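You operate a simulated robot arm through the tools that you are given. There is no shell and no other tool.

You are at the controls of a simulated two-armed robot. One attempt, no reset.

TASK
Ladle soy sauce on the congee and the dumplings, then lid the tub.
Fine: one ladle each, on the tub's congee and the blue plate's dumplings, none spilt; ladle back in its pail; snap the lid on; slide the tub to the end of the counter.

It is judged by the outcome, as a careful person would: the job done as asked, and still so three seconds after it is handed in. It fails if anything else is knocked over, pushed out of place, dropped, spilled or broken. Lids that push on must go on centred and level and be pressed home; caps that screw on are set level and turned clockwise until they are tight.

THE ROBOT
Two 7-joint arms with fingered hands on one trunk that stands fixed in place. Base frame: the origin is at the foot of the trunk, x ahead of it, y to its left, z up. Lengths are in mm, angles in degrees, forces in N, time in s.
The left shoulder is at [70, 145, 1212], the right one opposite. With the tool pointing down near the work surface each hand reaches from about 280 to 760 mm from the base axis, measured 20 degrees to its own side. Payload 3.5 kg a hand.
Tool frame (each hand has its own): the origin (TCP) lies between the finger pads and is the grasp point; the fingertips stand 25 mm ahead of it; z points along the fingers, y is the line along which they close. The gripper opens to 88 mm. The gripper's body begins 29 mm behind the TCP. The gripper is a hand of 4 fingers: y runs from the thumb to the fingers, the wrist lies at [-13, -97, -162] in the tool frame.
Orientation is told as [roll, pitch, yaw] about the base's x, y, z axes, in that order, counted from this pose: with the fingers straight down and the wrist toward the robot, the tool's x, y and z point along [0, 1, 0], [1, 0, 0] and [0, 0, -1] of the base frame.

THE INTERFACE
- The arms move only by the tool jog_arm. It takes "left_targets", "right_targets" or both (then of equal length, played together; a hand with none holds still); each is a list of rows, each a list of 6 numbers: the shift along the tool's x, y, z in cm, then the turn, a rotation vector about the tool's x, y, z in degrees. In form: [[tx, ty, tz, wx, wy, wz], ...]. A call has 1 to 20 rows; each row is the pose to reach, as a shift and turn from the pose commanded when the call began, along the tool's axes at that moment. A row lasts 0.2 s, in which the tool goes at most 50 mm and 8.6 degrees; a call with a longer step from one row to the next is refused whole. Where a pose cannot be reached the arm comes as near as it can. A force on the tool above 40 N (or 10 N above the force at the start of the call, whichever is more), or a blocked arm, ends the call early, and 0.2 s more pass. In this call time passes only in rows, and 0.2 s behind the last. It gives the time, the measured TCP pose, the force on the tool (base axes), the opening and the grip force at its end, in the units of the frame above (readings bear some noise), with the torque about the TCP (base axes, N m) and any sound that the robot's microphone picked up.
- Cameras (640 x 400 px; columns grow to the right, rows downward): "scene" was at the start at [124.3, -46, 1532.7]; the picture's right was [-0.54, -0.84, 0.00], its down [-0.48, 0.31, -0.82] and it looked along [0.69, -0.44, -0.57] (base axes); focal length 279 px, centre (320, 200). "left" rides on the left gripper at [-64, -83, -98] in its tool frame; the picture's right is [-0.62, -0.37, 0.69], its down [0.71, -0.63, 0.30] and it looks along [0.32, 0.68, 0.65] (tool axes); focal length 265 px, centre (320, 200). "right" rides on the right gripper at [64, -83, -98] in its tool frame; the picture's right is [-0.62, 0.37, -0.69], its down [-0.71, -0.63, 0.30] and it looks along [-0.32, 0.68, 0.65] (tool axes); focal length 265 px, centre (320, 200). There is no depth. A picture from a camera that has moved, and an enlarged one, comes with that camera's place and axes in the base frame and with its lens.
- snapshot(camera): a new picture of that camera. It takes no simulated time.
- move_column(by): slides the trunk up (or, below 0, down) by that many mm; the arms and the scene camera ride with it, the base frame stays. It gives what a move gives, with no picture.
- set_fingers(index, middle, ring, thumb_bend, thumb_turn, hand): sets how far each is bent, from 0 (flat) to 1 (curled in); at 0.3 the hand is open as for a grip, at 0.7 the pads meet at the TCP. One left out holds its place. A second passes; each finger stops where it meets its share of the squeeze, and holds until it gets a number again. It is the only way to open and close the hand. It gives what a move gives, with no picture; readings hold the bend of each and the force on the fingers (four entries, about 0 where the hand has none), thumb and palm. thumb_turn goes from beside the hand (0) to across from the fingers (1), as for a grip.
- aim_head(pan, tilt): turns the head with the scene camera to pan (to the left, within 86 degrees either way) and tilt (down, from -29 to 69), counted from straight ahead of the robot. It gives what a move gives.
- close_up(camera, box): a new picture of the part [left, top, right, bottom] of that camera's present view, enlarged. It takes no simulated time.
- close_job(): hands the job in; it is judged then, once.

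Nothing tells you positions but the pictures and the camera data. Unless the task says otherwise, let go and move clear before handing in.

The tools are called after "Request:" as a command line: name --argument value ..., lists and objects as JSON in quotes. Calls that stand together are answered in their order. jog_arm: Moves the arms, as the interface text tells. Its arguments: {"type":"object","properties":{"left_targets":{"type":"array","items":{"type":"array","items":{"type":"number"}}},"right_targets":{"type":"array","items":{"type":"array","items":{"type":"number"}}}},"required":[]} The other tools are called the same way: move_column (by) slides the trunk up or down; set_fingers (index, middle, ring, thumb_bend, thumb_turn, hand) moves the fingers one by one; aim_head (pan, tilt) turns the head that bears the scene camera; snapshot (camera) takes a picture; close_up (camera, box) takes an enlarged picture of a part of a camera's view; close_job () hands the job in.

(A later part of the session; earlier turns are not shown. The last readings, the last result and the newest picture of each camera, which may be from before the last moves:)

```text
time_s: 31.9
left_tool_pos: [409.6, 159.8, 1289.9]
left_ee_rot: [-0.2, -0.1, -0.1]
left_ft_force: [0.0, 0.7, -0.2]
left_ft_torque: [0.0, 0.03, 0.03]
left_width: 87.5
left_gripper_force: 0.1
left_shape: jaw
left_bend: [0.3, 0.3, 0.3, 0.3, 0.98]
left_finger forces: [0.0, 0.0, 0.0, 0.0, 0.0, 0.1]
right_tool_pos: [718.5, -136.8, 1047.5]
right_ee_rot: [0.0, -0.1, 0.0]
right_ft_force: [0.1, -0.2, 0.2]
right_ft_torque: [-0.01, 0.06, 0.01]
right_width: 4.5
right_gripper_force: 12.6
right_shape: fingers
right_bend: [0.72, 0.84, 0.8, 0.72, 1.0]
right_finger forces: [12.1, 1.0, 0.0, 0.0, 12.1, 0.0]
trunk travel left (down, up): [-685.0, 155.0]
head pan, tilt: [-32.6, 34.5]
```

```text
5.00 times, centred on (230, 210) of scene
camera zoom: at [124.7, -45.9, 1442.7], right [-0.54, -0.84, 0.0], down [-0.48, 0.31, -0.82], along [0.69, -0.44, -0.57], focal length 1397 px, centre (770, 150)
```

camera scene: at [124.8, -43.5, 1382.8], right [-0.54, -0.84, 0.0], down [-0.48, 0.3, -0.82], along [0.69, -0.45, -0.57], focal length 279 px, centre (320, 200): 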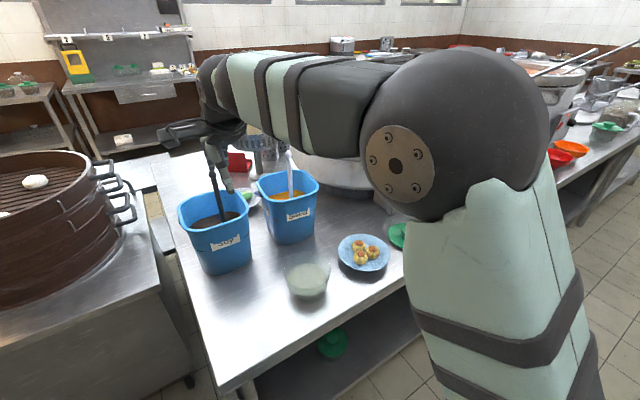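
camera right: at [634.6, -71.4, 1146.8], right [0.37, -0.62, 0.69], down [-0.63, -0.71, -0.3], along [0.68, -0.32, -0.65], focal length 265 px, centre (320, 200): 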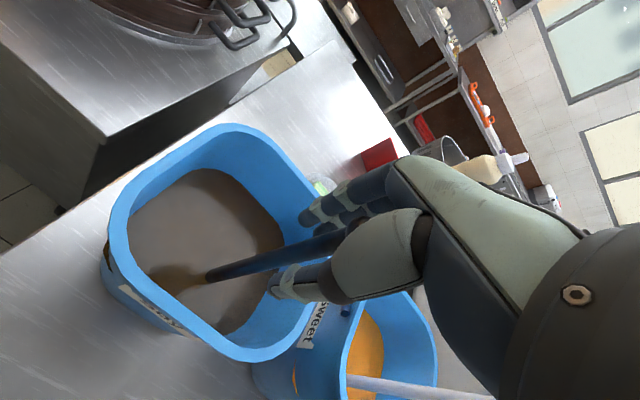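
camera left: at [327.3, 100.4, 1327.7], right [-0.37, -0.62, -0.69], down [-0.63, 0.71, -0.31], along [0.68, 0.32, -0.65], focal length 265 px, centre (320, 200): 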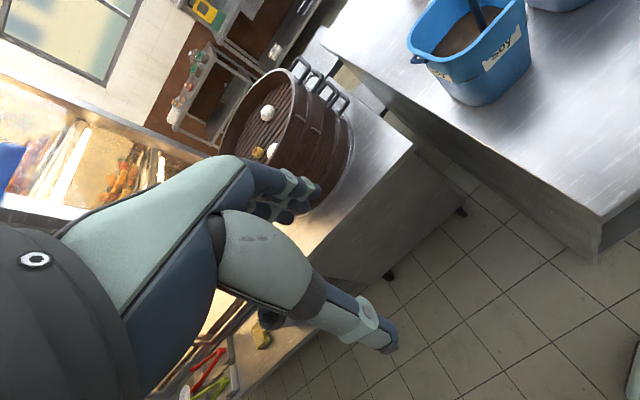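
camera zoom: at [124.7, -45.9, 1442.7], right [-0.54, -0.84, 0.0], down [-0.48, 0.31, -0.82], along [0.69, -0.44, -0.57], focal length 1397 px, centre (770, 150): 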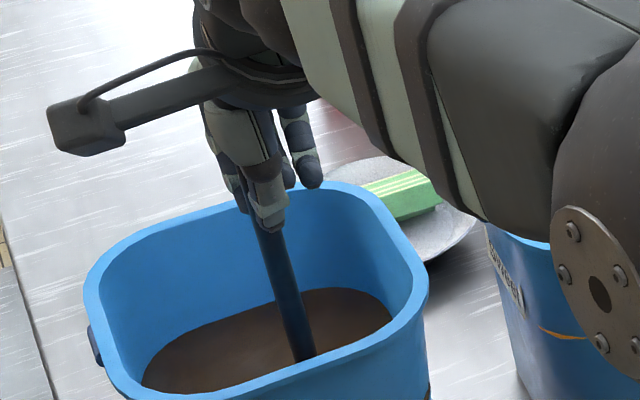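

The handle is pinched at 12 N and flanked by the middle finger, and the ladle is still nearly vertical. I'll lift straight up with the trunk.

Request:
move_column --by 80

Request:
close_up --camera "right" --box '[100, 100, 440, 350]'

Request:
close_up --camera "scene" --box '[160, 130, 290, 330]'

```text
time_s: 33.1
left_tool_pos: [410.8, 159.2, 1370.2]
left_ee_rot: [-0.2, 0.0, 0.0]
left_ft_force: [0.3, -0.5, -0.5]
left_ft_torque: [0.02, 0.0, 0.01]
left_width: 87.9
left_gripper_force: 0.1
left_shape: jaw
left_bend: [0.3, 0.3, 0.3, 0.3, 0.98]
left_finger forces: [0.0, 0.0, 0.0, 0.0, 0.0, 0.0]
right_tool_pos: [718.2, -137.0, 1127.5]
right_ee_rot: [0.1, -0.1, 0.0]
right_ft_force: [0.4, -0.4, -1.4]
right_ft_torque: [0.02, 0.04, 0.0]
right_width: 4.3
right_gripper_force: 13.1
right_shape: fingers
right_bend: [0.72, 0.84, 0.8, 0.72, 1.0]
right_finger forces: [12.0, 1.1, 0.0, 0.1, 12.1, 0.1]
trunk travel left (down, up): [-765.0, 75.0]
head pan, tilt: [-32.6, 34.5]
```

```text
1.60 times, centred on (270, 225) of right
camera zoom: at [634.8, -71.4, 1226.6], right [0.37, -0.62, 0.69], down [-0.63, -0.71, -0.3], along [0.68, -0.32, -0.65], focal length 425 px, centre (400, 160)
```

zoom: 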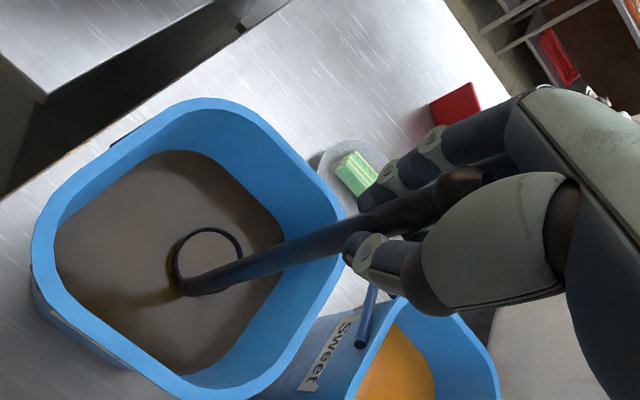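

```text
2.00 times, centred on (225, 230) of scene
camera zoom: at [124.8, -45.9, 1522.7], right [-0.54, -0.84, 0.0], down [-0.48, 0.31, -0.82], along [0.69, -0.44, -0.57], focal length 559 px, centre (510, 140)
```

zoom: 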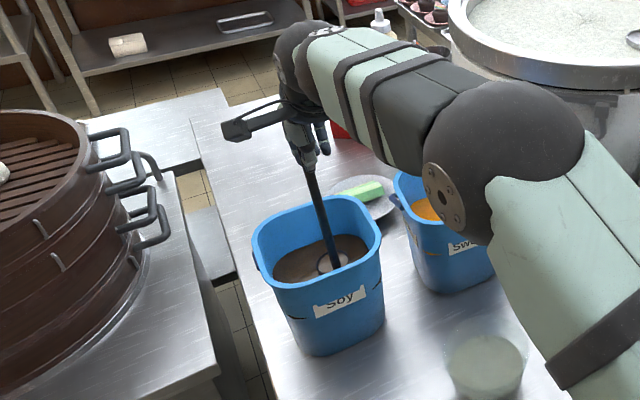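

The ladle's round cup (about 50 mm wide, on the far side of the handle) is emerging full and level. I'll lift it the rest of the way.

Request:
move_column --by 75

Request:
close_up --camera "right" --box '[100, 100, 440, 350]'

Request:
close_up --camera "scene" --box '[160, 150, 290, 350]'

```text
time_s: 34.2
left_tool_pos: [409.4, 160.6, 1445.2]
left_ee_rot: [0.0, -0.1, 0.0]
left_ft_force: [0.6, -0.2, 0.1]
left_ft_torque: [-0.02, 0.03, 0.03]
left_width: 87.5
left_gripper_force: 0.0
left_shape: jaw
left_bend: [0.3, 0.3, 0.3, 0.3, 0.98]
left_finger forces: [0.0, 0.0, 0.0, 0.0, 0.0, 0.0]
right_tool_pos: [716.5, -137.5, 1201.9]
right_ee_rot: [0.0, -0.1, 0.0]
right_ft_force: [-0.1, 0.4, -0.7]
right_ft_torque: [0.0, 0.02, 0.0]
right_width: 4.3
right_gripper_force: 12.6
right_shape: fingers
right_bend: [0.73, 0.84, 0.8, 0.72, 1.0]
right_finger forces: [12.0, 0.9, 0.1, 0.0, 12.0, 0.1]
trunk travel left (down, up): [-840.0, 0.0]
head pan, tilt: [-32.6, 34.5]
```

```text
1.60 times, centred on (270, 225) of right
camera zoom: at [634.8, -71.4, 1301.6], right [0.37, -0.62, 0.69], down [-0.63, -0.71, -0.3], along [0.68, -0.32, -0.65], focal length 425 px, centre (400, 160)
```

zoom: 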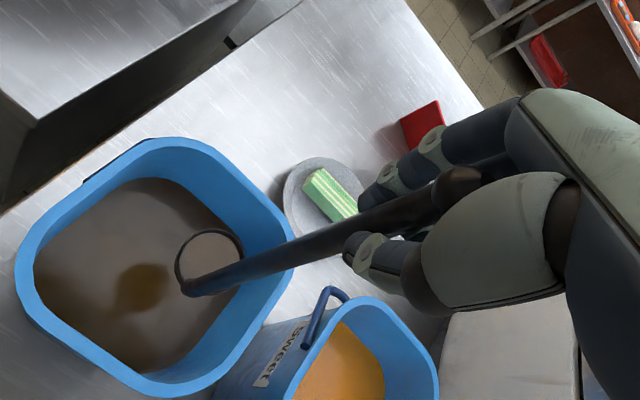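

```text
2.00 times, centred on (225, 250) of scene
camera zoom: at [124.8, -45.9, 1597.7], right [-0.54, -0.84, 0.0], down [-0.48, 0.31, -0.82], along [0.69, -0.44, -0.57], focal length 559 px, centre (510, 100)
```

zoom: 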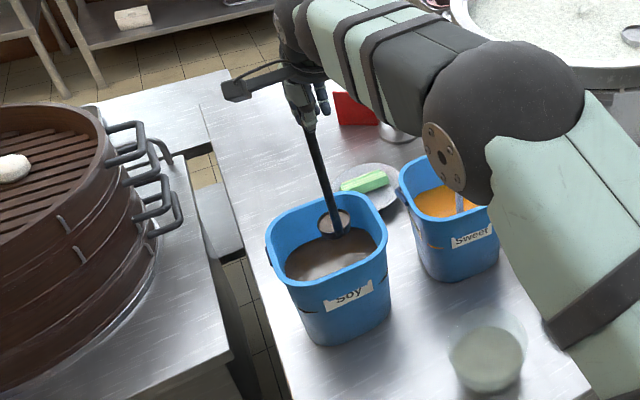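

The ladle came up full, with its cup rim at about (743, -136, 990). I'll raise it another 80 mm to clear the pail rim and hold there to let any drips fall into the pail.

Request:
jog_arm --right_targets '[[0, 0, -0.8, 0, 0, 0], [0, 0, -2.2, 0, 0, 0], [0, 0, -4.0, 0, 0, 0], [0, 0, -5.8, 0, 0, 0], [0, 0, -7.2, 0, 0, 0], [0, 0, -8.0, 0, 0, 0], [0, 0, -8.0, 0, 0, 0], [0, 0, -8.0, 0, 0, 0], [0, 0, -8.0, 0, 0, 0], [0, 0, -8.0, 0, 0, 0], [0, 0, -8.0, 0, 0, 0]]'

Request:
close_up --camera "right" --box '[100, 100, 440, 350]'

Request:
close_up --camera "scene" --box '[190, 190, 270, 300]'

```text
time_s: 36.6
left_tool_pos: [410.3, 158.6, 1445.2]
left_ee_rot: [0.0, -0.1, -0.1]
left_ft_force: [0.2, -0.6, -0.2]
left_ft_torque: [-0.02, 0.0, -0.03]
left_width: 87.5
left_gripper_force: 0.1
left_shape: jaw
left_bend: [0.3, 0.3, 0.3, 0.3, 0.98]
left_finger forces: [0.0, 0.0, 0.1, 0.0, 0.0, 0.0]
right_tool_pos: [718.6, -135.7, 1282.0]
right_ee_rot: [-0.1, -0.1, 0.0]
right_ft_force: [0.2, -0.3, -0.8]
right_ft_torque: [0.02, 0.01, 0.0]
right_width: 4.2
right_gripper_force: 12.3
right_shape: fingers
right_bend: [0.73, 0.84, 0.8, 0.72, 1.0]
right_finger forces: [11.9, 1.0, 0.1, 0.0, 11.9, 0.0]
trunk travel left (down, up): [-840.0, 0.0]
head pan, tilt: [-32.6, 34.5]
```

```text
1.60 times, centred on (270, 225) of right
camera zoom: at [634.8, -71.1, 1382.4], right [0.37, -0.62, 0.69], down [-0.63, -0.71, -0.3], along [0.68, -0.32, -0.65], focal length 425 px, centre (400, 160)
```

zoom: 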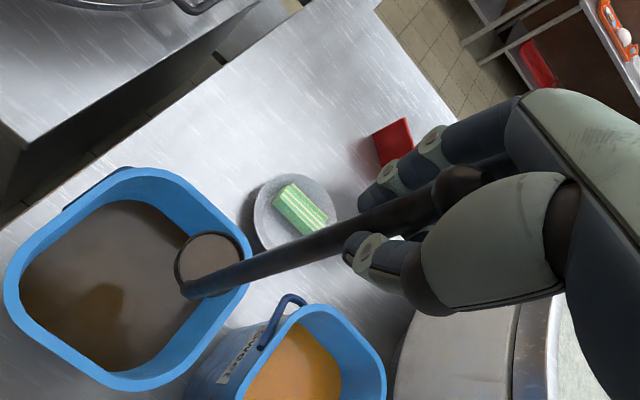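

```text
3.64 times, centred on (230, 245) of scene
camera zoom: at [124.7, -45.9, 1597.7], right [-0.54, -0.84, 0.0], down [-0.48, 0.31, -0.82], along [0.69, -0.44, -0.57], focal length 1016 px, centre (647, 36)
```

zoom: 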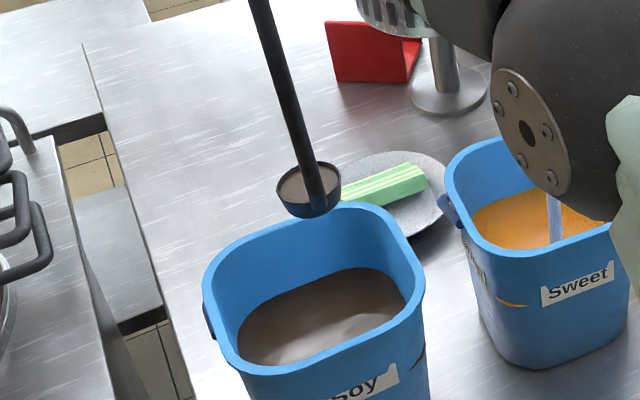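

The cup is full and level, hanging clear above the pail with no drips. I'll carry it smoothly to above the tub, keeping it upright and turning the hand 30 degrees for the pour.

Request:
jog_arm --right_targets '[[-0.215, -0.444, 0, 0, 0.3, 0.6], [-0.646, -1.332, 0, 0, 0.6, 1.8], [-1.29, -2.66, 0, 0, 1.0, 3.6], [-2.04, -4.22, 0, 0, 1.5, 5.7], [-2.9, -5.99, 0, 0, 2.0, 8.1], [-3.82, -7.88, 0, 0, 2.5, 10.65], [-4.79, -9.88, 0, 0, 3.0, 13.35], [-5.76, -11.88, 0, 0, 3.0, 16.05], [-6.72, -13.88, 0, 0, 3.0, 18.75], [-7.64, -15.76, 0, 0, 3.0, 21.3], [-8.5, -17.54, 0, 0, 3.0, 23.7], [-9.25, -19.09, 0, 0, 3.0, 25.8], [-9.9, -20.42, 0, 0, 3.0, 27.6], [-10.33, -21.31, 0, 0, 3.0, 28.8], [-10.6, -21.87, 0, 0, 3.0, 29.55], [-10.76, -22.2, 0, 0, 3.0, 30.0]]'

Request:
snapshot --camera "right"

Request:
snapshot --camera "scene"

```text
time_s: 40.0
left_tool_pos: [409.5, 161.2, 1444.9]
left_ee_rot: [0.0, 0.0, -0.1]
left_ft_force: [0.7, 1.3, 0.7]
left_ft_torque: [-0.06, 0.04, -0.02]
left_width: 87.5
left_gripper_force: 0.1
left_shape: jaw
left_bend: [0.3, 0.3, 0.3, 0.3, 0.98]
left_finger forces: [0.1, 0.1, 0.0, 0.0, 0.0, 0.1]
right_tool_pos: [494.4, -242.2, 1283.7]
right_ee_rot: [2.8, 0.5, -29.9]
right_ft_force: [0.0, 0.7, -0.4]
right_ft_torque: [-0.02, 0.02, -0.02]
right_width: 3.9
right_gripper_force: 12.3
right_shape: fingers
right_bend: [0.73, 0.84, 0.8, 0.73, 1.0]
right_finger forces: [12.0, 1.4, 0.1, 0.0, 11.7, 0.0]
trunk travel left (down, up): [-840.0, 0.0]
head pan, tilt: [-32.6, 34.5]
```

```text
taken
camera right: at [453.4, -149.1, 1386.5], right [0.0, -0.75, 0.66], down [-0.9, -0.29, -0.33], along [0.44, -0.59, -0.68], focal length 265 px, centre (320, 200)
```

right: 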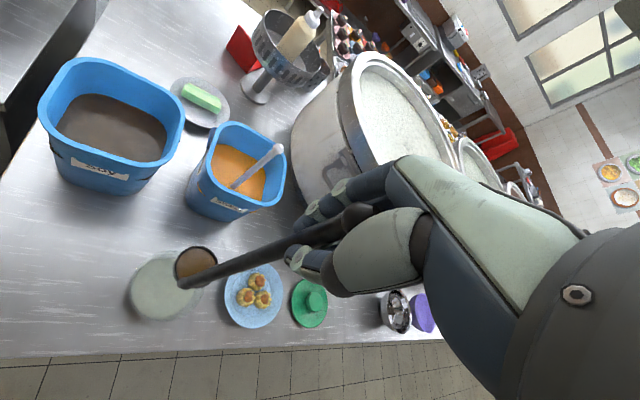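

```text
taken
camera scene: at [123.7, -43.8, 1597.9], right [-0.54, -0.84, 0.0], down [-0.48, 0.3, -0.82], along [0.69, -0.45, -0.57], focal length 279 px, centre (320, 200)
```

scene: 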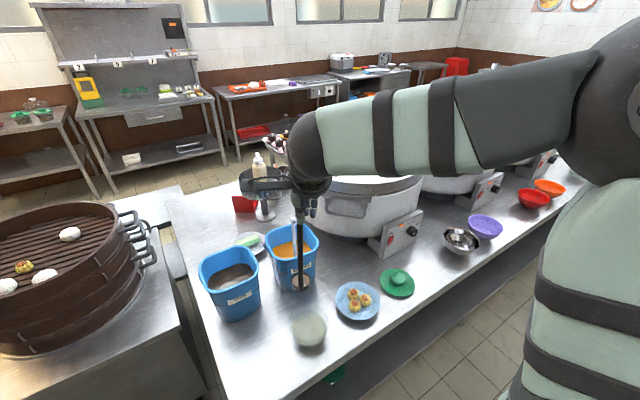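

The carry was steady. I'll check for drips and measure where the cup is relative to the tub.

Request:
close_up --camera "scene" --box '[270, 250, 350, 350]'

Request:
close_up --camera "right" --box '[110, 220, 250, 340]'

Request:
close_up --camera "scene" --box '[190, 210, 330, 340]'

```text
4.00 times, centred on (310, 300) of scene
camera zoom: at [123.7, -43.8, 1597.9], right [-0.54, -0.84, 0.0], down [-0.48, 0.3, -0.82], along [0.69, -0.45, -0.57], focal length 1118 px, centre (360, -200)
```

zoom: 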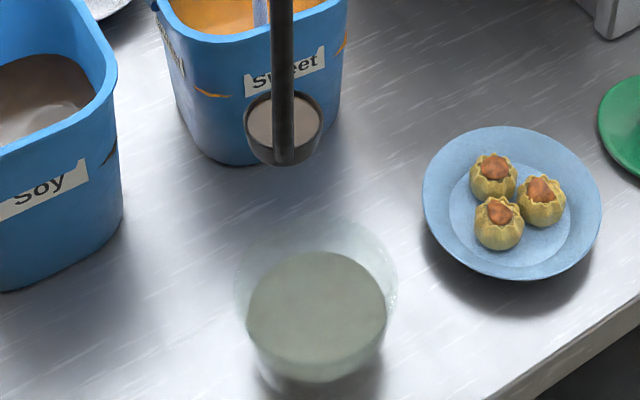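

```text
3.33 times, centred on (180, 280) of right
camera zoom: at [453.4, -149.1, 1386.5], right [0.0, -0.75, 0.66], down [-0.9, -0.29, -0.33], along [0.44, -0.59, -0.68], focal length 885 px, centre (787, -67)
```

zoom: 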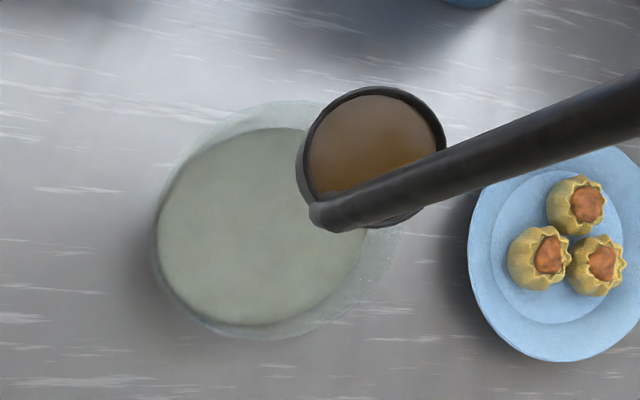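

```text
3.08 times, centred on (260, 275) of scene
camera zoom: at [123.7, -43.8, 1597.9], right [-0.54, -0.84, 0.0], down [-0.48, 0.3, -0.82], along [0.69, -0.45, -0.57], focal length 860 px, centre (505, -31)
```

zoom: 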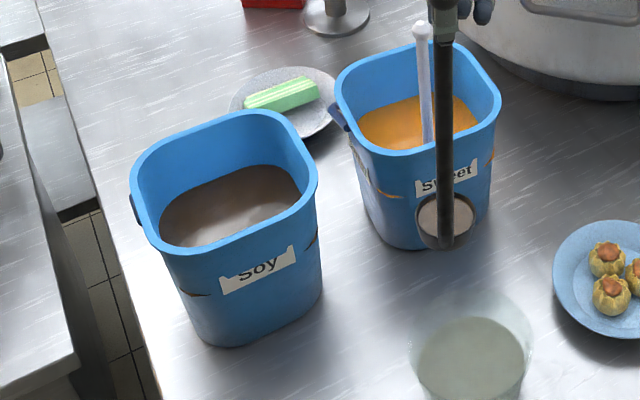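

No drips anywhere, and the cup is about 15 mm left of the tub's centre. I'll nudge it so the pouring lip lands in the middle, then lower the trunk until the cup is just above the tub rim.

Request:
jog_arm --right_targets '[[-0.1, 0.25, 0, 0, 0, 0], [-0.25, 0.55, 0, 0, 0, 0], [-0.36, 0.78, 0, 0, 0, 0]]'

Request:
move_column --by -70

Request:
move_column --by -55

Request:
close_up --camera "scene" --box '[260, 230, 360, 340]'

Request:
close_up --camera "right" --box '[90, 220, 270, 380]'

```text
time_s: 40.8
left_tool_pos: [410.0, 158.6, 1445.6]
left_ee_rot: [-0.1, 0.1, 0.0]
left_ft_force: [0.5, 0.7, -0.1]
left_ft_torque: [0.04, 0.01, -0.01]
left_width: 87.5
left_gripper_force: 0.0
left_shape: jaw
left_bend: [0.3, 0.3, 0.3, 0.3, 0.98]
left_finger forces: [0.0, 0.1, 0.0, 0.0, 0.1, 0.0]
right_tool_pos: [501.7, -251.4, 1282.7]
right_ee_rot: [2.9, 0.7, -30.0]
right_ft_force: [0.7, 0.0, -1.5]
right_ft_torque: [0.04, 0.02, 0.03]
right_width: 4.0
right_gripper_force: 11.9
right_shape: fingers
right_bend: [0.73, 0.84, 0.8, 0.73, 1.0]
right_finger forces: [11.6, 0.5, 0.1, 0.1, 11.5, 0.0]
trunk travel left (down, up): [-840.0, 0.0]
head pan, tilt: [-32.6, 34.5]
```

```text
time_s: 41.9
left_tool_pos: [409.8, 159.5, 1375.0]
left_ee_rot: [-0.1, 0.0, -0.2]
left_ft_force: [0.4, -0.1, 0.1]
left_ft_torque: [0.0, 0.04, 0.0]
left_width: 87.5
left_gripper_force: 0.1
left_shape: jaw
left_bend: [0.3, 0.3, 0.3, 0.3, 0.98]
left_finger forces: [0.0, 0.0, 0.0, 0.0, 0.1, 0.0]
right_tool_pos: [501.9, -251.8, 1213.0]
right_ee_rot: [2.9, 0.7, -29.9]
right_ft_force: [0.4, 0.5, -0.8]
right_ft_torque: [-0.02, 0.01, -0.02]
right_width: 4.1
right_gripper_force: 12.1
right_shape: fingers
right_bend: [0.73, 0.84, 0.8, 0.73, 1.0]
right_finger forces: [11.7, 0.8, 0.0, 0.0, 11.7, 0.1]
trunk travel left (down, up): [-770.0, 70.0]
head pan, tilt: [-32.6, 34.5]
```

```text
time_s: 42.9
left_tool_pos: [410.1, 159.6, 1319.5]
left_ee_rot: [-0.1, 0.1, -0.1]
left_ft_force: [0.3, -0.4, -0.1]
left_ft_torque: [0.0, 0.0, -0.03]
left_width: 87.7
left_gripper_force: 0.0
left_shape: jaw
left_bend: [0.3, 0.3, 0.3, 0.3, 0.98]
left_finger forces: [0.0, 0.1, 0.1, 0.0, 0.0, 0.0]
right_tool_pos: [501.0, -251.5, 1156.9]
right_ee_rot: [2.8, 0.7, -30.1]
right_ft_force: [0.6, -0.7, -1.4]
right_ft_torque: [0.07, 0.01, -0.01]
right_width: 4.1
right_gripper_force: 12.0
right_shape: fingers
right_bend: [0.73, 0.84, 0.8, 0.73, 1.0]
right_finger forces: [11.8, 0.8, 0.0, 0.0, 11.5, 0.0]
trunk travel left (down, up): [-715.0, 125.0]
head pan, tilt: [-32.6, 34.5]
```

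```text
3.64 times, centred on (310, 285) of scene
camera zoom: at [124.3, -46.0, 1472.7], right [-0.54, -0.84, 0.0], down [-0.48, 0.31, -0.82], along [0.69, -0.44, -0.57], focal length 1016 px, centre (356, -109)
```

zoom: 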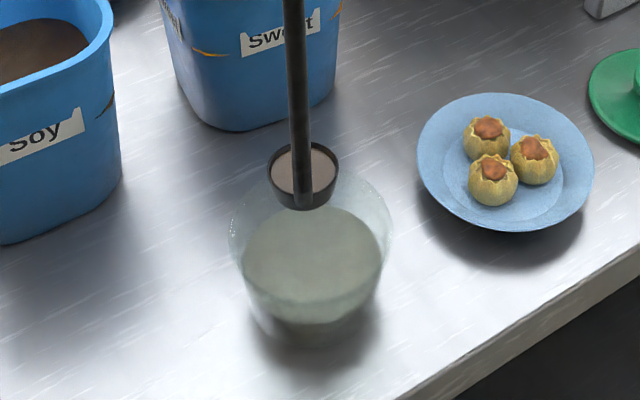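

```text
2.50 times, centred on (180, 300) of right
camera zoom: at [459.1, -158.1, 1260.5], right [0.0, -0.75, 0.66], down [-0.9, -0.29, -0.33], along [0.44, -0.59, -0.68], focal length 664 px, centre (670, -50)
```

zoom: 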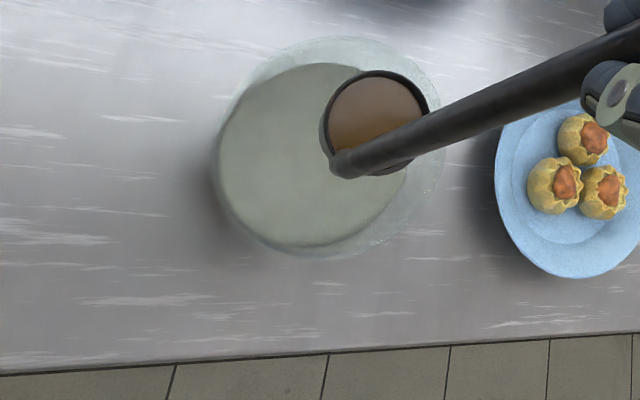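

The full cup is right over the tub at about (526, -261, 933), just above the rim. I'll begin tilting in small stages, keeping the cup fixed over the tub and checking the arm's reach as I go.

Request:
jog_arm --right_targets '[[-1.66, 0, 0.03, 0, 5, 0], [-3.3, 0, 0.22, 0, 10, 0], [-5.02, 0, 0.58, 0, 15, 0], [-6.7, 0, 1.11, 0, 20, 0]]'

Request:
close_up --camera "scene" --box '[260, 230, 360, 340]'

Request:
close_up --camera "right" --box '[90, 200, 290, 380]'

```text
time_s: 43.9
left_tool_pos: [408.8, 158.2, 1320.3]
left_ee_rot: [0.1, 0.0, -0.1]
left_ft_force: [0.0, -0.5, 0.2]
left_ft_torque: [0.03, 0.02, -0.03]
left_width: 87.8
left_gripper_force: 0.1
left_shape: jaw
left_bend: [0.3, 0.3, 0.3, 0.3, 0.98]
left_finger forces: [0.0, 0.1, 0.1, 0.0, 0.0, 0.1]
right_tool_pos: [466.0, -310.7, 1142.0]
right_ee_rot: [23.0, 0.8, -29.9]
right_ft_force: [-1.0, -0.7, -1.2]
right_ft_torque: [-0.04, 0.0, 0.04]
right_width: 4.1
right_gripper_force: 11.8
right_shape: fingers
right_bend: [0.73, 0.84, 0.8, 0.73, 1.0]
right_finger forces: [11.5, 0.1, 0.0, 0.1, 11.6, 0.0]
trunk travel left (down, up): [-715.0, 125.0]
head pan, tilt: [-32.6, 34.5]
```

```text
3.64 times, centred on (310, 285) of scene
camera zoom: at [123.9, -49.3, 1472.7], right [-0.54, -0.84, 0.0], down [-0.48, 0.31, -0.82], along [0.69, -0.44, -0.57], focal length 1016 px, centre (356, -109)
```

zoom: 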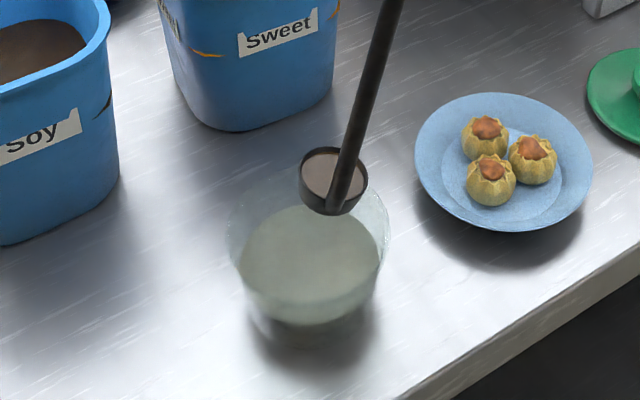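

```text
2.22 times, centred on (190, 290) of right
camera zoom: at [404.7, -251.4, 1259.6], right [-0.1, -0.92, 0.39], down [-0.82, -0.15, -0.55], along [0.56, -0.37, -0.74], focal length 590 px, centre (609, 0)
```

zoom: 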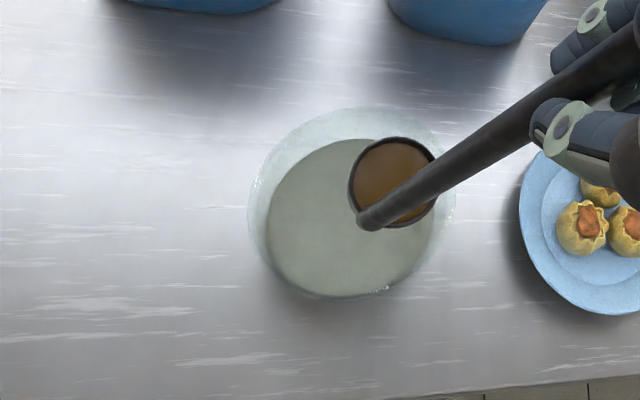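

The arm reached the pose exactly, but the ladle swung about 7 degrees back in my grip, so it lags the hand. No sauce has left the cup. I'll look closely at the grip before going further.

Request:
close_up --camera "right" --box '[240, 150, 440, 330]'

Request:
close_up --camera "scene" --box '[270, 130, 390, 290]'

```text
2.22 times, centred on (340, 240) of right
camera zoom: at [404.7, -251.4, 1259.6], right [-0.1, -0.92, 0.39], down [-0.82, -0.15, -0.55], along [0.56, -0.37, -0.74], focal length 590 px, centre (276, 111)
```

zoom: 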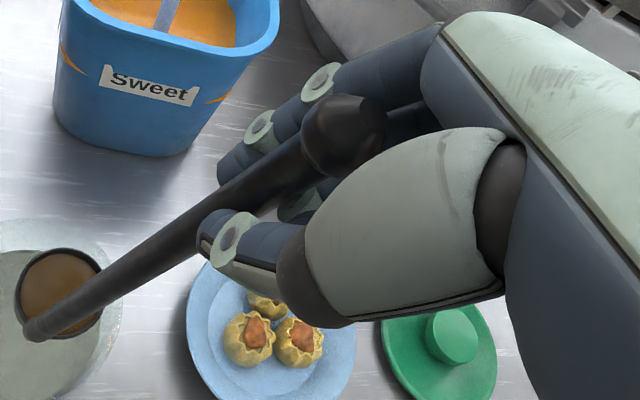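

```text
2.50 times, centred on (330, 210) of scene
camera zoom: at [123.9, -49.3, 1472.7], right [-0.54, -0.84, 0.0], down [-0.48, 0.31, -0.82], along [0.69, -0.44, -0.57], focal length 698 px, centre (295, 175)
```

zoom: 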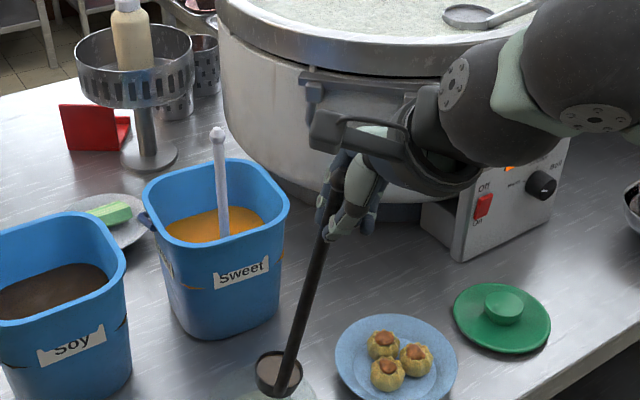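

The handle pivots between index and thumb like a hinge, so the cup hangs nearly level and nothing has spilled. My plan is to let it hang, turn the hand so the handle crosses all three fingers, and re-clamp. I'll go in small checked steps with the cup staying over the tub.

Request:
jog_arm --right_targets '[[0.8, -0.2, 0.34, 0, 4, 0], [1.58, -0.42, 0.67, 0, 8, 0]]'

Request:
close_up --camera "right" --box '[120, 150, 440, 350]'

Request:
close_up --camera "scene" --box '[260, 180, 380, 340]'

```text
time_s: 44.5
left_tool_pos: [410.0, 158.6, 1320.9]
left_ee_rot: [0.0, 0.0, 0.0]
left_ft_force: [-0.3, -0.2, 0.2]
left_ft_torque: [-0.02, -0.01, 0.02]
left_width: 87.5
left_gripper_force: 0.0
left_shape: jaw
left_bend: [0.3, 0.3, 0.3, 0.3, 0.98]
left_finger forces: [0.1, 0.0, 0.1, 0.0, 0.1, 0.1]
right_tool_pos: [472.1, -293.9, 1143.8]
right_ee_rot: [31.0, 0.8, -30.0]
right_ft_force: [-1.0, -0.6, -1.3]
right_ft_torque: [0.03, 0.04, 0.01]
right_width: 3.9
right_gripper_force: 12.0
right_shape: fingers
right_bend: [0.72, 0.84, 0.8, 0.73, 1.0]
right_finger forces: [11.7, 0.1, 0.0, 0.0, 11.7, 0.0]
trunk travel left (down, up): [-715.0, 125.0]
head pan, tilt: [-32.6, 34.5]
```

```text
2.00 times, centred on (280, 250) of right
camera zoom: at [402.1, -247.3, 1262.1], right [-0.12, -0.96, 0.27], down [-0.78, -0.08, -0.62], along [0.61, -0.29, -0.74], focal length 531 px, centre (400, 100)
```

zoom: 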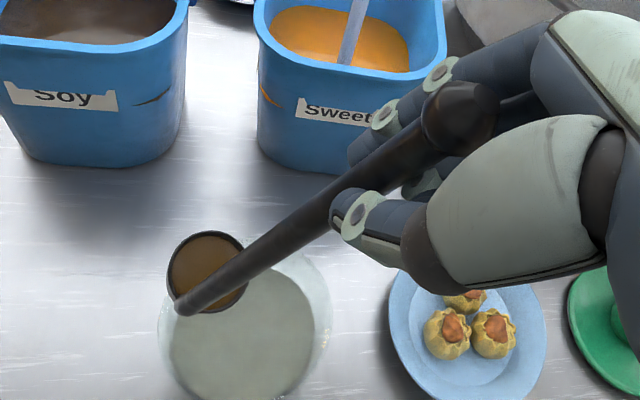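

```text
2.50 times, centred on (320, 260) of scene
camera zoom: at [124.2, -47.5, 1472.7], right [-0.54, -0.84, 0.0], down [-0.48, 0.31, -0.82], along [0.69, -0.44, -0.57], focal length 698 px, centre (320, 50)
```

zoom: 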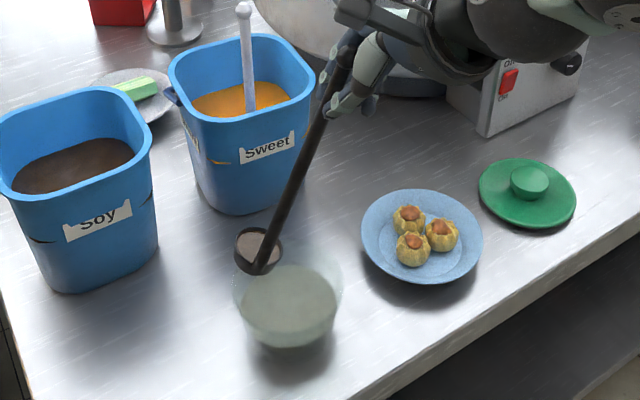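

This step the ladle followed the hand (only 1 degree more slip), so it now seems braced against the middle finger. The cup is still over the tub at roughly 20 degrees. I'll continue in small steps, recentring the cup each time.

Request:
jog_arm --right_targets '[[-1.0, 0.15, -0.24, 0, 2, 0], [-1.97, 0.3, -0.48, 0, 4, 0], [-2.95, 0.45, -0.67, 0, 6, 0], [-3.93, 0.6, -0.86, 0, 8, 0]]'

Request:
close_up --camera "right" --box '[120, 150, 440, 350]'

Request:
close_up --camera "scene" --box '[260, 180, 380, 340]'

```text
time_s: 45.5
left_tool_pos: [410.4, 158.7, 1319.7]
left_ee_rot: [0.0, 0.0, -0.1]
left_ft_force: [0.6, -0.8, 0.3]
left_ft_torque: [0.03, 0.02, -0.02]
left_width: 87.2
left_gripper_force: 0.2
left_shape: jaw
left_bend: [0.3, 0.3, 0.3, 0.3, 0.98]
left_finger forces: [0.0, 0.0, 0.0, 0.0, 0.0, 0.1]
right_tool_pos: [458.6, -329.4, 1130.1]
right_ee_rot: [39.0, 0.8, -30.0]
right_ft_force: [0.0, -0.2, -0.6]
right_ft_torque: [-0.05, 0.04, -0.03]
right_width: 3.9
right_gripper_force: 11.6
right_shape: fingers
right_bend: [0.72, 0.84, 0.8, 0.73, 1.0]
right_finger forces: [11.7, 0.0, 0.1, 0.1, 11.9, 0.1]
trunk travel left (down, up): [-715.0, 125.0]
head pan, tilt: [-32.6, 34.5]
```

```text
2.00 times, centred on (280, 250) of right
camera zoom: at [381.0, -298.2, 1248.8], right [-0.14, -0.98, 0.14], down [-0.73, 0.0, -0.68], along [0.66, -0.2, -0.72], focal length 531 px, centre (400, 100)
```

zoom: 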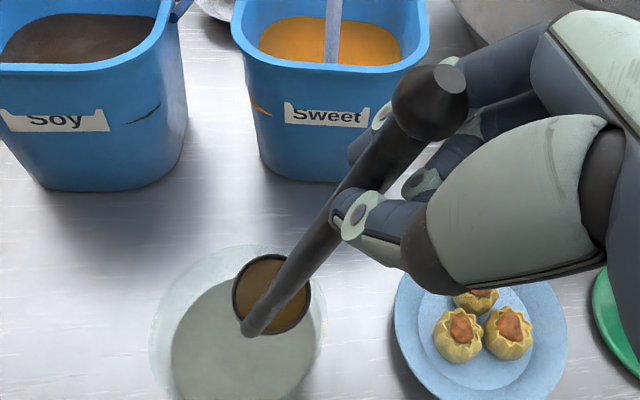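

```text
2.50 times, centred on (320, 260) of scene
camera zoom: at [124.2, -47.4, 1472.7], right [-0.54, -0.84, 0.0], down [-0.48, 0.31, -0.82], along [0.69, -0.44, -0.57], focal length 698 px, centre (320, 50)
```

zoom: 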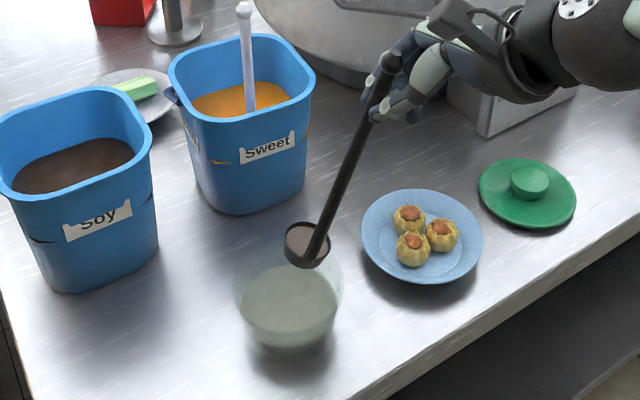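

The handle slips as a hinge again, and the cup stays over the tub without spilling. That suits the re-clamp plan: I'll keep turning the hand while the ladle hangs, keeping the cup centred.

Request:
jog_arm --right_targets '[[0.7, -0.2, 0.55, 0, 1, 0], [1.4, -0.45, 1.1, 0, 4, 0], [2.19, -0.71, 1.78, 0, 8, 0], [2.19, -0.71, 1.78, 0, 12, 0], [2.19, -0.71, 1.78, 0, 16, 0]]'

Request:
close_up --camera "right" --box '[120, 150, 440, 350]'

Request:
close_up --camera "scene" --box '[260, 180, 380, 340]'

```text
time_s: 46.7
left_tool_pos: [410.5, 158.6, 1319.4]
left_ee_rot: [0.0, 0.0, -0.1]
left_ft_force: [0.6, 0.1, -0.5]
left_ft_torque: [0.0, 0.02, -0.06]
left_width: 87.9
left_gripper_force: 0.1
left_shape: jaw
left_bend: [0.3, 0.3, 0.3, 0.3, 0.98]
left_finger forces: [0.0, 0.1, 0.0, 0.1, 0.1, 0.0]
right_tool_pos: [466.5, -300.9, 1131.3]
right_ee_rot: [54.9, 0.7, -29.9]
right_ft_force: [-0.4, 0.2, -1.2]
right_ft_torque: [-0.09, 0.04, 0.0]
right_width: 3.5
right_gripper_force: 11.4
right_shape: fingers
right_bend: [0.72, 0.84, 0.8, 0.73, 1.0]
right_finger forces: [11.4, 0.0, 0.1, 0.1, 11.6, 0.0]
trunk travel left (down, up): [-715.0, 125.0]
head pan, tilt: [-32.6, 34.5]
```

```text
2.00 times, centred on (280, 250) of right
camera zoom: at [373.4, -296.2, 1241.5], right [-0.14, -0.98, -0.11], down [-0.63, 0.18, -0.75], along [0.76, -0.04, -0.65], focal length 531 px, centre (400, 100)
```

zoom: 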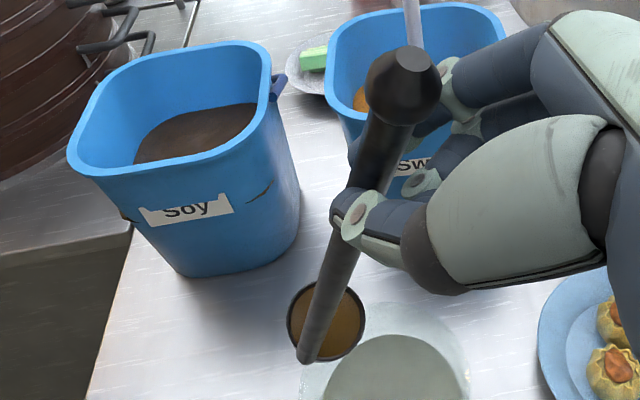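

```text
2.50 times, centred on (320, 260) of scene
camera zoom: at [124.3, -46.9, 1472.7], right [-0.54, -0.84, 0.0], down [-0.48, 0.31, -0.82], along [0.69, -0.44, -0.57], focal length 698 px, centre (320, 50)
```

zoom: 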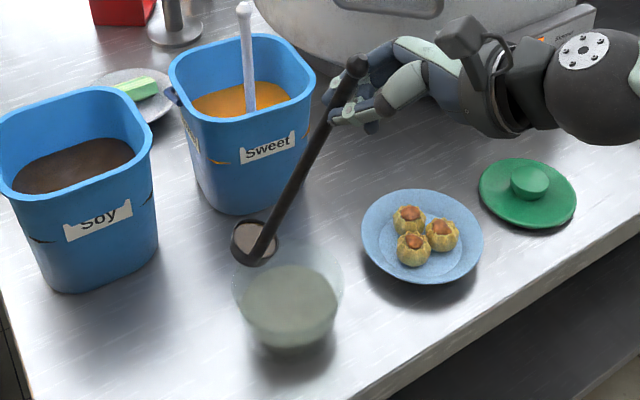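

The handle now crosses the fingers at about 33 degrees, and the cup is at roughly 20 degrees over the tub without spilling. I'll rotate the hand back to bring the cup level, then clamp with the middle and ring fingers.

Request:
jog_arm --right_targets '[[0.6, -0.1, 0.2, 0, -2.75, 0], [1.18, -0.2, 0.42, 0, -5.5, 0], [1.72, -0.3, 0.7, 0, -8.25, 0], [2.25, -0.4, 1.0, 0, -11, 0], [2.73, -0.5, 1.35, 0, -13.75, 0], [3.2, -0.6, 1.7, 0, -16.5, 0], [3.6, -0.7, 2.12, 0, -19.25, 0], [4.02, -0.8, 2.54, 0, -22, 0]]'

Request:
close_up --camera "right" --box '[120, 150, 440, 350]'

Request:
close_up --camera "scene" --box '[260, 180, 380, 340]'

```text
time_s: 48.5
left_tool_pos: [410.5, 159.8, 1319.3]
left_ee_rot: [-0.1, -0.1, -0.2]
left_ft_force: [-0.6, 0.3, 0.9]
left_ft_torque: [-0.04, -0.03, 0.0]
left_width: 87.5
left_gripper_force: 0.2
left_shape: jaw
left_bend: [0.3, 0.3, 0.3, 0.3, 0.98]
left_finger forces: [0.0, 0.1, 0.1, 0.1, 0.1, 0.0]
right_tool_pos: [482.3, -256.4, 1148.7]
right_ee_rot: [32.7, 0.8, -30.0]
right_ft_force: [0.0, -0.3, -0.5]
right_ft_torque: [0.0, 0.06, 0.0]
right_width: 3.8
right_gripper_force: 11.4
right_shape: fingers
right_bend: [0.73, 0.84, 0.8, 0.73, 1.0]
right_finger forces: [11.2, 0.0, 0.1, 0.0, 11.4, 0.0]
trunk travel left (down, up): [-715.0, 125.0]
head pan, tilt: [-32.6, 34.5]
```

```text
2.00 times, centred on (280, 250) of right
camera zoom: at [411.1, -214.5, 1268.1], right [-0.13, -0.96, 0.24], down [-0.77, -0.06, -0.64], along [0.63, -0.27, -0.73], focal length 531 px, centre (400, 100)
```

zoom: 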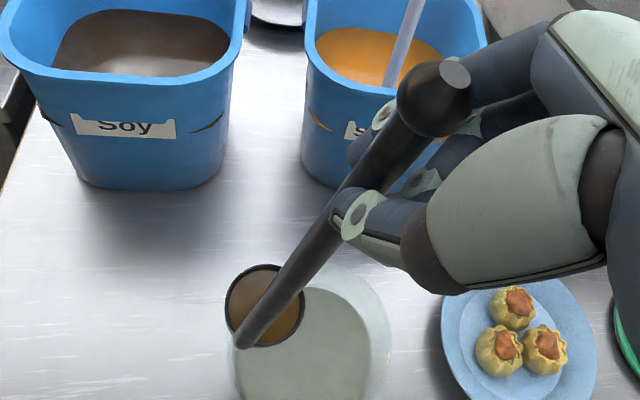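

```text
2.50 times, centred on (320, 260) of scene
camera zoom: at [124.8, -44.9, 1472.7], right [-0.54, -0.84, 0.0], down [-0.48, 0.3, -0.82], along [0.69, -0.45, -0.57], focal length 698 px, centre (320, 50)
```

zoom: 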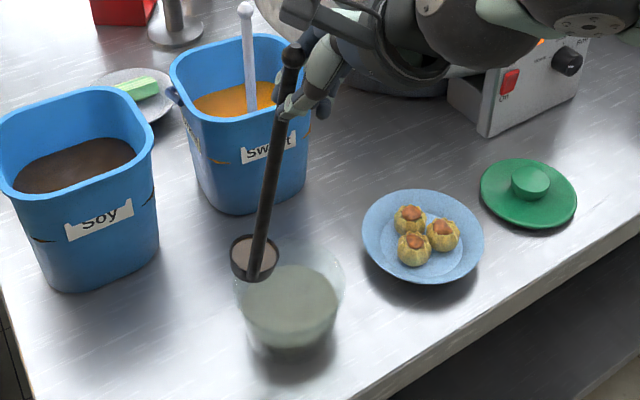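

The ladle crept back in the grip and is still about 10 degrees off vertical. I'll hold still for a moment to see whether it settles to hanging straight.

Request:
jog_arm --right_targets '[[0, 0, 0, 0, 0, 0], [0, 0, 0, 0, 0, 0], [0, 0, 0, 0, 0, 0], [0, 0, 0, 0, 0, 0], [0, 0, 0, 0, 0, 0], [0, 0, 0, 0, 0, 0]]'

Request:
close_up --camera "right" --box '[120, 150, 440, 350]'

Request:
close_up --camera "scene" --box '[260, 180, 380, 340]'

```text
time_s: 49.9
left_tool_pos: [410.8, 159.8, 1319.9]
left_ee_rot: [-0.1, 0.0, -0.1]
left_ft_force: [0.2, -0.5, 0.3]
left_ft_torque: [-0.04, 0.0, 0.0]
left_width: 87.6
left_gripper_force: 0.0
left_shape: jaw
left_bend: [0.3, 0.3, 0.3, 0.3, 0.98]
left_finger forces: [0.0, 0.0, 0.0, 0.0, 0.0, 0.0]
right_tool_pos: [482.7, -258.0, 1149.0]
right_ee_rot: [32.9, 0.7, -30.0]
right_ft_force: [0.0, -0.4, -1.3]
right_ft_torque: [-0.02, 0.04, -0.03]
right_width: 3.7
right_gripper_force: 11.5
right_shape: fingers
right_bend: [0.73, 0.84, 0.8, 0.73, 1.0]
right_finger forces: [11.3, 0.1, 0.0, 0.0, 11.5, 0.0]
trunk travel left (down, up): [-715.0, 125.0]
head pan, tilt: [-32.6, 34.5]
```

```text
2.00 times, centred on (280, 250) of right
camera zoom: at [410.7, -215.6, 1268.2], right [-0.13, -0.96, 0.24], down [-0.77, -0.06, -0.64], along [0.63, -0.27, -0.73], focal length 531 px, centre (400, 100)
```

zoom: 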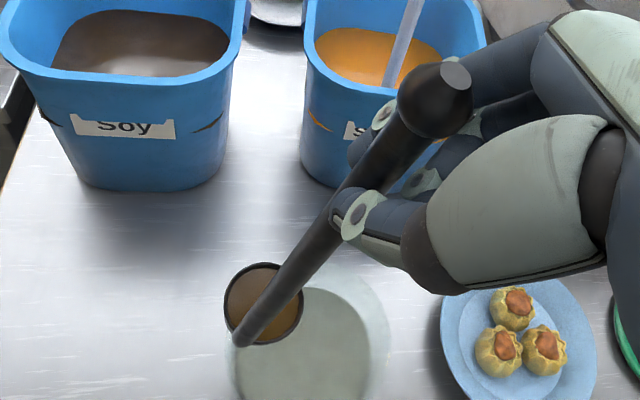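

```text
2.50 times, centred on (320, 260) of scene
camera zoom: at [124.5, -46.1, 1472.7], right [-0.54, -0.84, 0.0], down [-0.48, 0.31, -0.82], along [0.69, -0.44, -0.57], focal length 698 px, centre (320, 50)
```

zoom: 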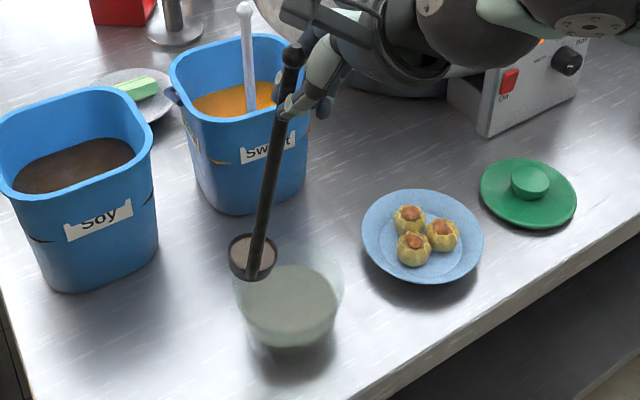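

The ladle holds steady at about 10 degrees of tilt, with the handle now crossing in front of the middle finger. I'll look closely at how the fingers lie around the handle before adjusting.

Request:
close_up --camera "scene" --box '[290, 170, 350, 240]'

Request:
close_up --camera "right" --box '[260, 160, 380, 290]'

Request:
snapshot --camera "left"

```text
5.71 times, centred on (320, 205) of scene
camera zoom: at [124.5, -46.1, 1472.7], right [-0.54, -0.84, 0.0], down [-0.48, 0.31, -0.82], along [0.69, -0.44, -0.57], focal length 1596 px, centre (320, 171)
```

zoom: 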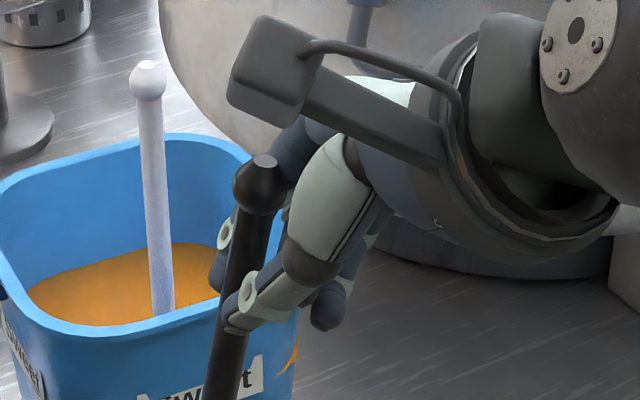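

```text
3.08 times, centred on (320, 225) of right
camera zoom: at [410.7, -215.6, 1268.2], right [-0.13, -0.96, 0.24], down [-0.77, -0.06, -0.64], along [0.63, -0.27, -0.73], focal length 817 px, centre (320, 123)
```

zoom: 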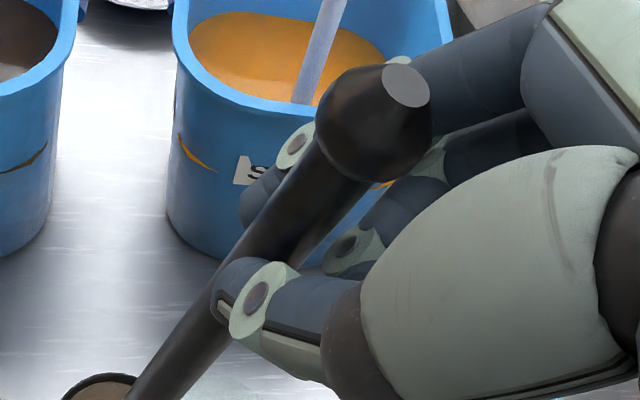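

```text
taken
camera left: at [327.1, 97.4, 1418.2], right [-0.37, -0.62, -0.69], down [-0.63, 0.71, -0.31], along [0.68, 0.32, -0.65], focal length 265 px, centre (320, 200)
```

left: 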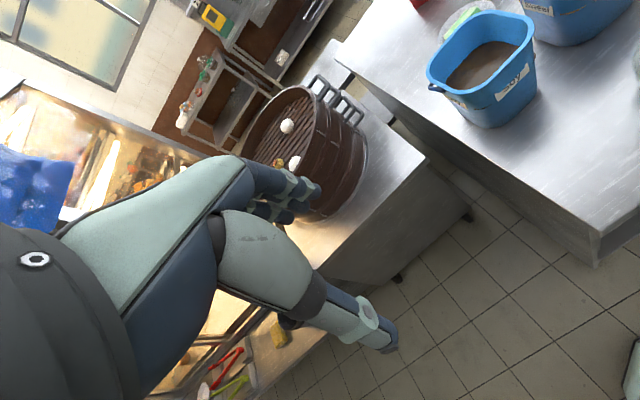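

The tip pinch acts as a hinge and can't tilt the ladle under control. The safest fix is to take the full ladle back to the soy pail and re-grip it with a full fist around the handle. I'll raise the trunk and carry it back smoothly.

Request:
move_column --by 125

Request:
jog_arm --right_targets '[[0.39, 0.25, 0.21, 0, -0.6, 0], [1.18, 0.74, 0.62, 0, -1.5, 0], [2.36, 1.49, 1.24, 0, -2.6, 0], [3.73, 2.35, 1.96, 0, -3.8, 0], [5.31, 3.34, 2.79, 0, -5.0, 0], [6.98, 4.39, 3.67, 0, -6.2, 0], [8.74, 5.51, 4.6, 0, -7.3, 0], [10.51, 6.62, 5.53, 0, -8.3, 0], [12.28, 7.74, 6.46, 0, -9.2, 0], [13.95, 8.79, 7.34, 0, -9.8, 0], [15.52, 9.78, 8.17, 0, -10.3, 0], [16.9, 10.65, 8.89, 0, -10.3, 0], [18.08, 11.39, 9.51, 0, -10.3, 0], [18.86, 11.88, 9.93, 0, -10.3, 0], [19.36, 12.19, 10.18, 0, -10.3, 0], [19.65, 12.38, 10.34, 0, -10.3, 0]]'

Request:
close_up --camera "right" --box '[60, 100, 440, 350]'

Request:
close_up --camera "scene" --box '[170, 180, 340, 350]'

```text
time_s: 51.4
left_tool_pos: [409.6, 159.1, 1444.8]
left_ee_rot: [-0.1, 0.0, -0.2]
left_ft_force: [-0.4, -0.4, 0.9]
left_ft_torque: [-0.01, -0.06, 0.05]
left_width: 87.6
left_gripper_force: 0.0
left_shape: jaw
left_bend: [0.3, 0.3, 0.3, 0.3, 0.98]
left_finger forces: [0.0, 0.0, 0.0, 0.1, 0.0, 0.1]
right_tool_pos: [481.4, -258.7, 1274.6]
right_ee_rot: [32.8, 0.7, -30.0]
right_ft_force: [0.2, 0.1, -0.5]
right_ft_torque: [-0.03, 0.06, 0.01]
right_width: 3.6
right_gripper_force: 11.3
right_shape: fingers
right_bend: [0.73, 0.84, 0.8, 0.73, 1.0]
right_finger forces: [11.2, 0.0, 0.0, 0.1, 11.4, 0.0]
trunk travel left (down, up): [-840.0, 0.0]
head pan, tilt: [-32.6, 34.5]
```

```text
time_s: 54.8
left_tool_pos: [411.1, 158.1, 1445.3]
left_ee_rot: [-0.1, 0.0, -0.1]
left_ft_force: [-0.1, -0.7, 1.0]
left_ft_torque: [0.02, -0.02, 0.01]
left_width: 87.4
left_gripper_force: 0.0
left_shape: jaw
left_bend: [0.3, 0.3, 0.3, 0.3, 0.98]
left_finger forces: [0.1, 0.1, 0.1, 0.0, 0.0, 0.0]
right_tool_pos: [698.7, -128.9, 1291.7]
right_ee_rot: [22.6, 0.7, -30.0]
right_ft_force: [-0.4, -0.3, -1.6]
right_ft_torque: [0.05, 0.01, 0.01]
right_width: 3.6
right_gripper_force: 10.5
right_shape: fingers
right_bend: [0.73, 0.84, 0.8, 0.73, 1.0]
right_finger forces: [10.7, 0.0, 0.0, 0.1, 10.8, 0.0]
trunk travel left (down, up): [-840.0, 0.0]
head pan, tilt: [-32.6, 34.5]
```

```text
1.60 times, centred on (250, 225) of right
camera zoom: at [638.9, -67.6, 1408.9], right [-0.1, -0.91, 0.4], down [-0.82, -0.15, -0.55], along [0.56, -0.38, -0.74], focal length 425 px, centre (432, 160)
```

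zoom: 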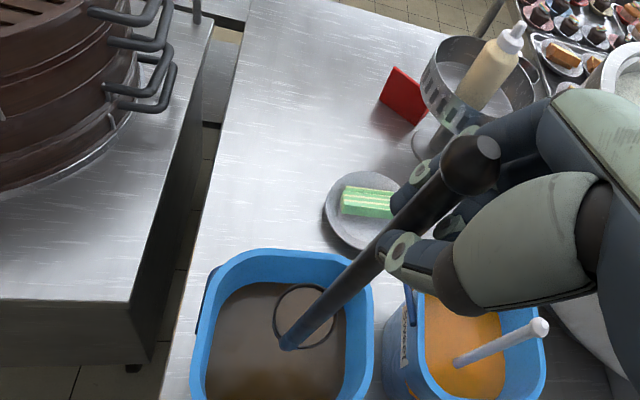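

```text
2.35 times, centred on (255, 265) of scene
camera zoom: at [124.9, -45.7, 1597.7], right [-0.54, -0.84, 0.0], down [-0.48, 0.31, -0.82], along [0.69, -0.44, -0.57], focal length 657 px, centre (473, 47)
```

zoom: 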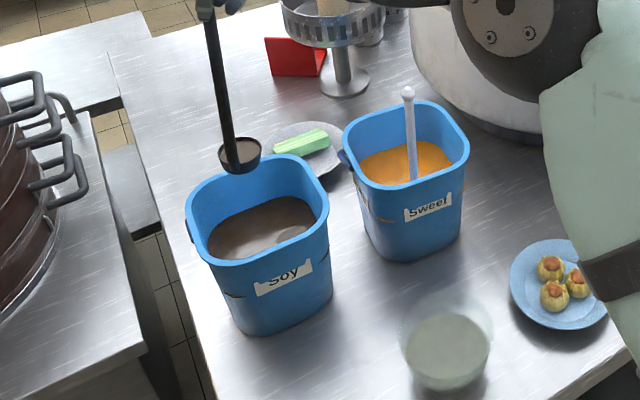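

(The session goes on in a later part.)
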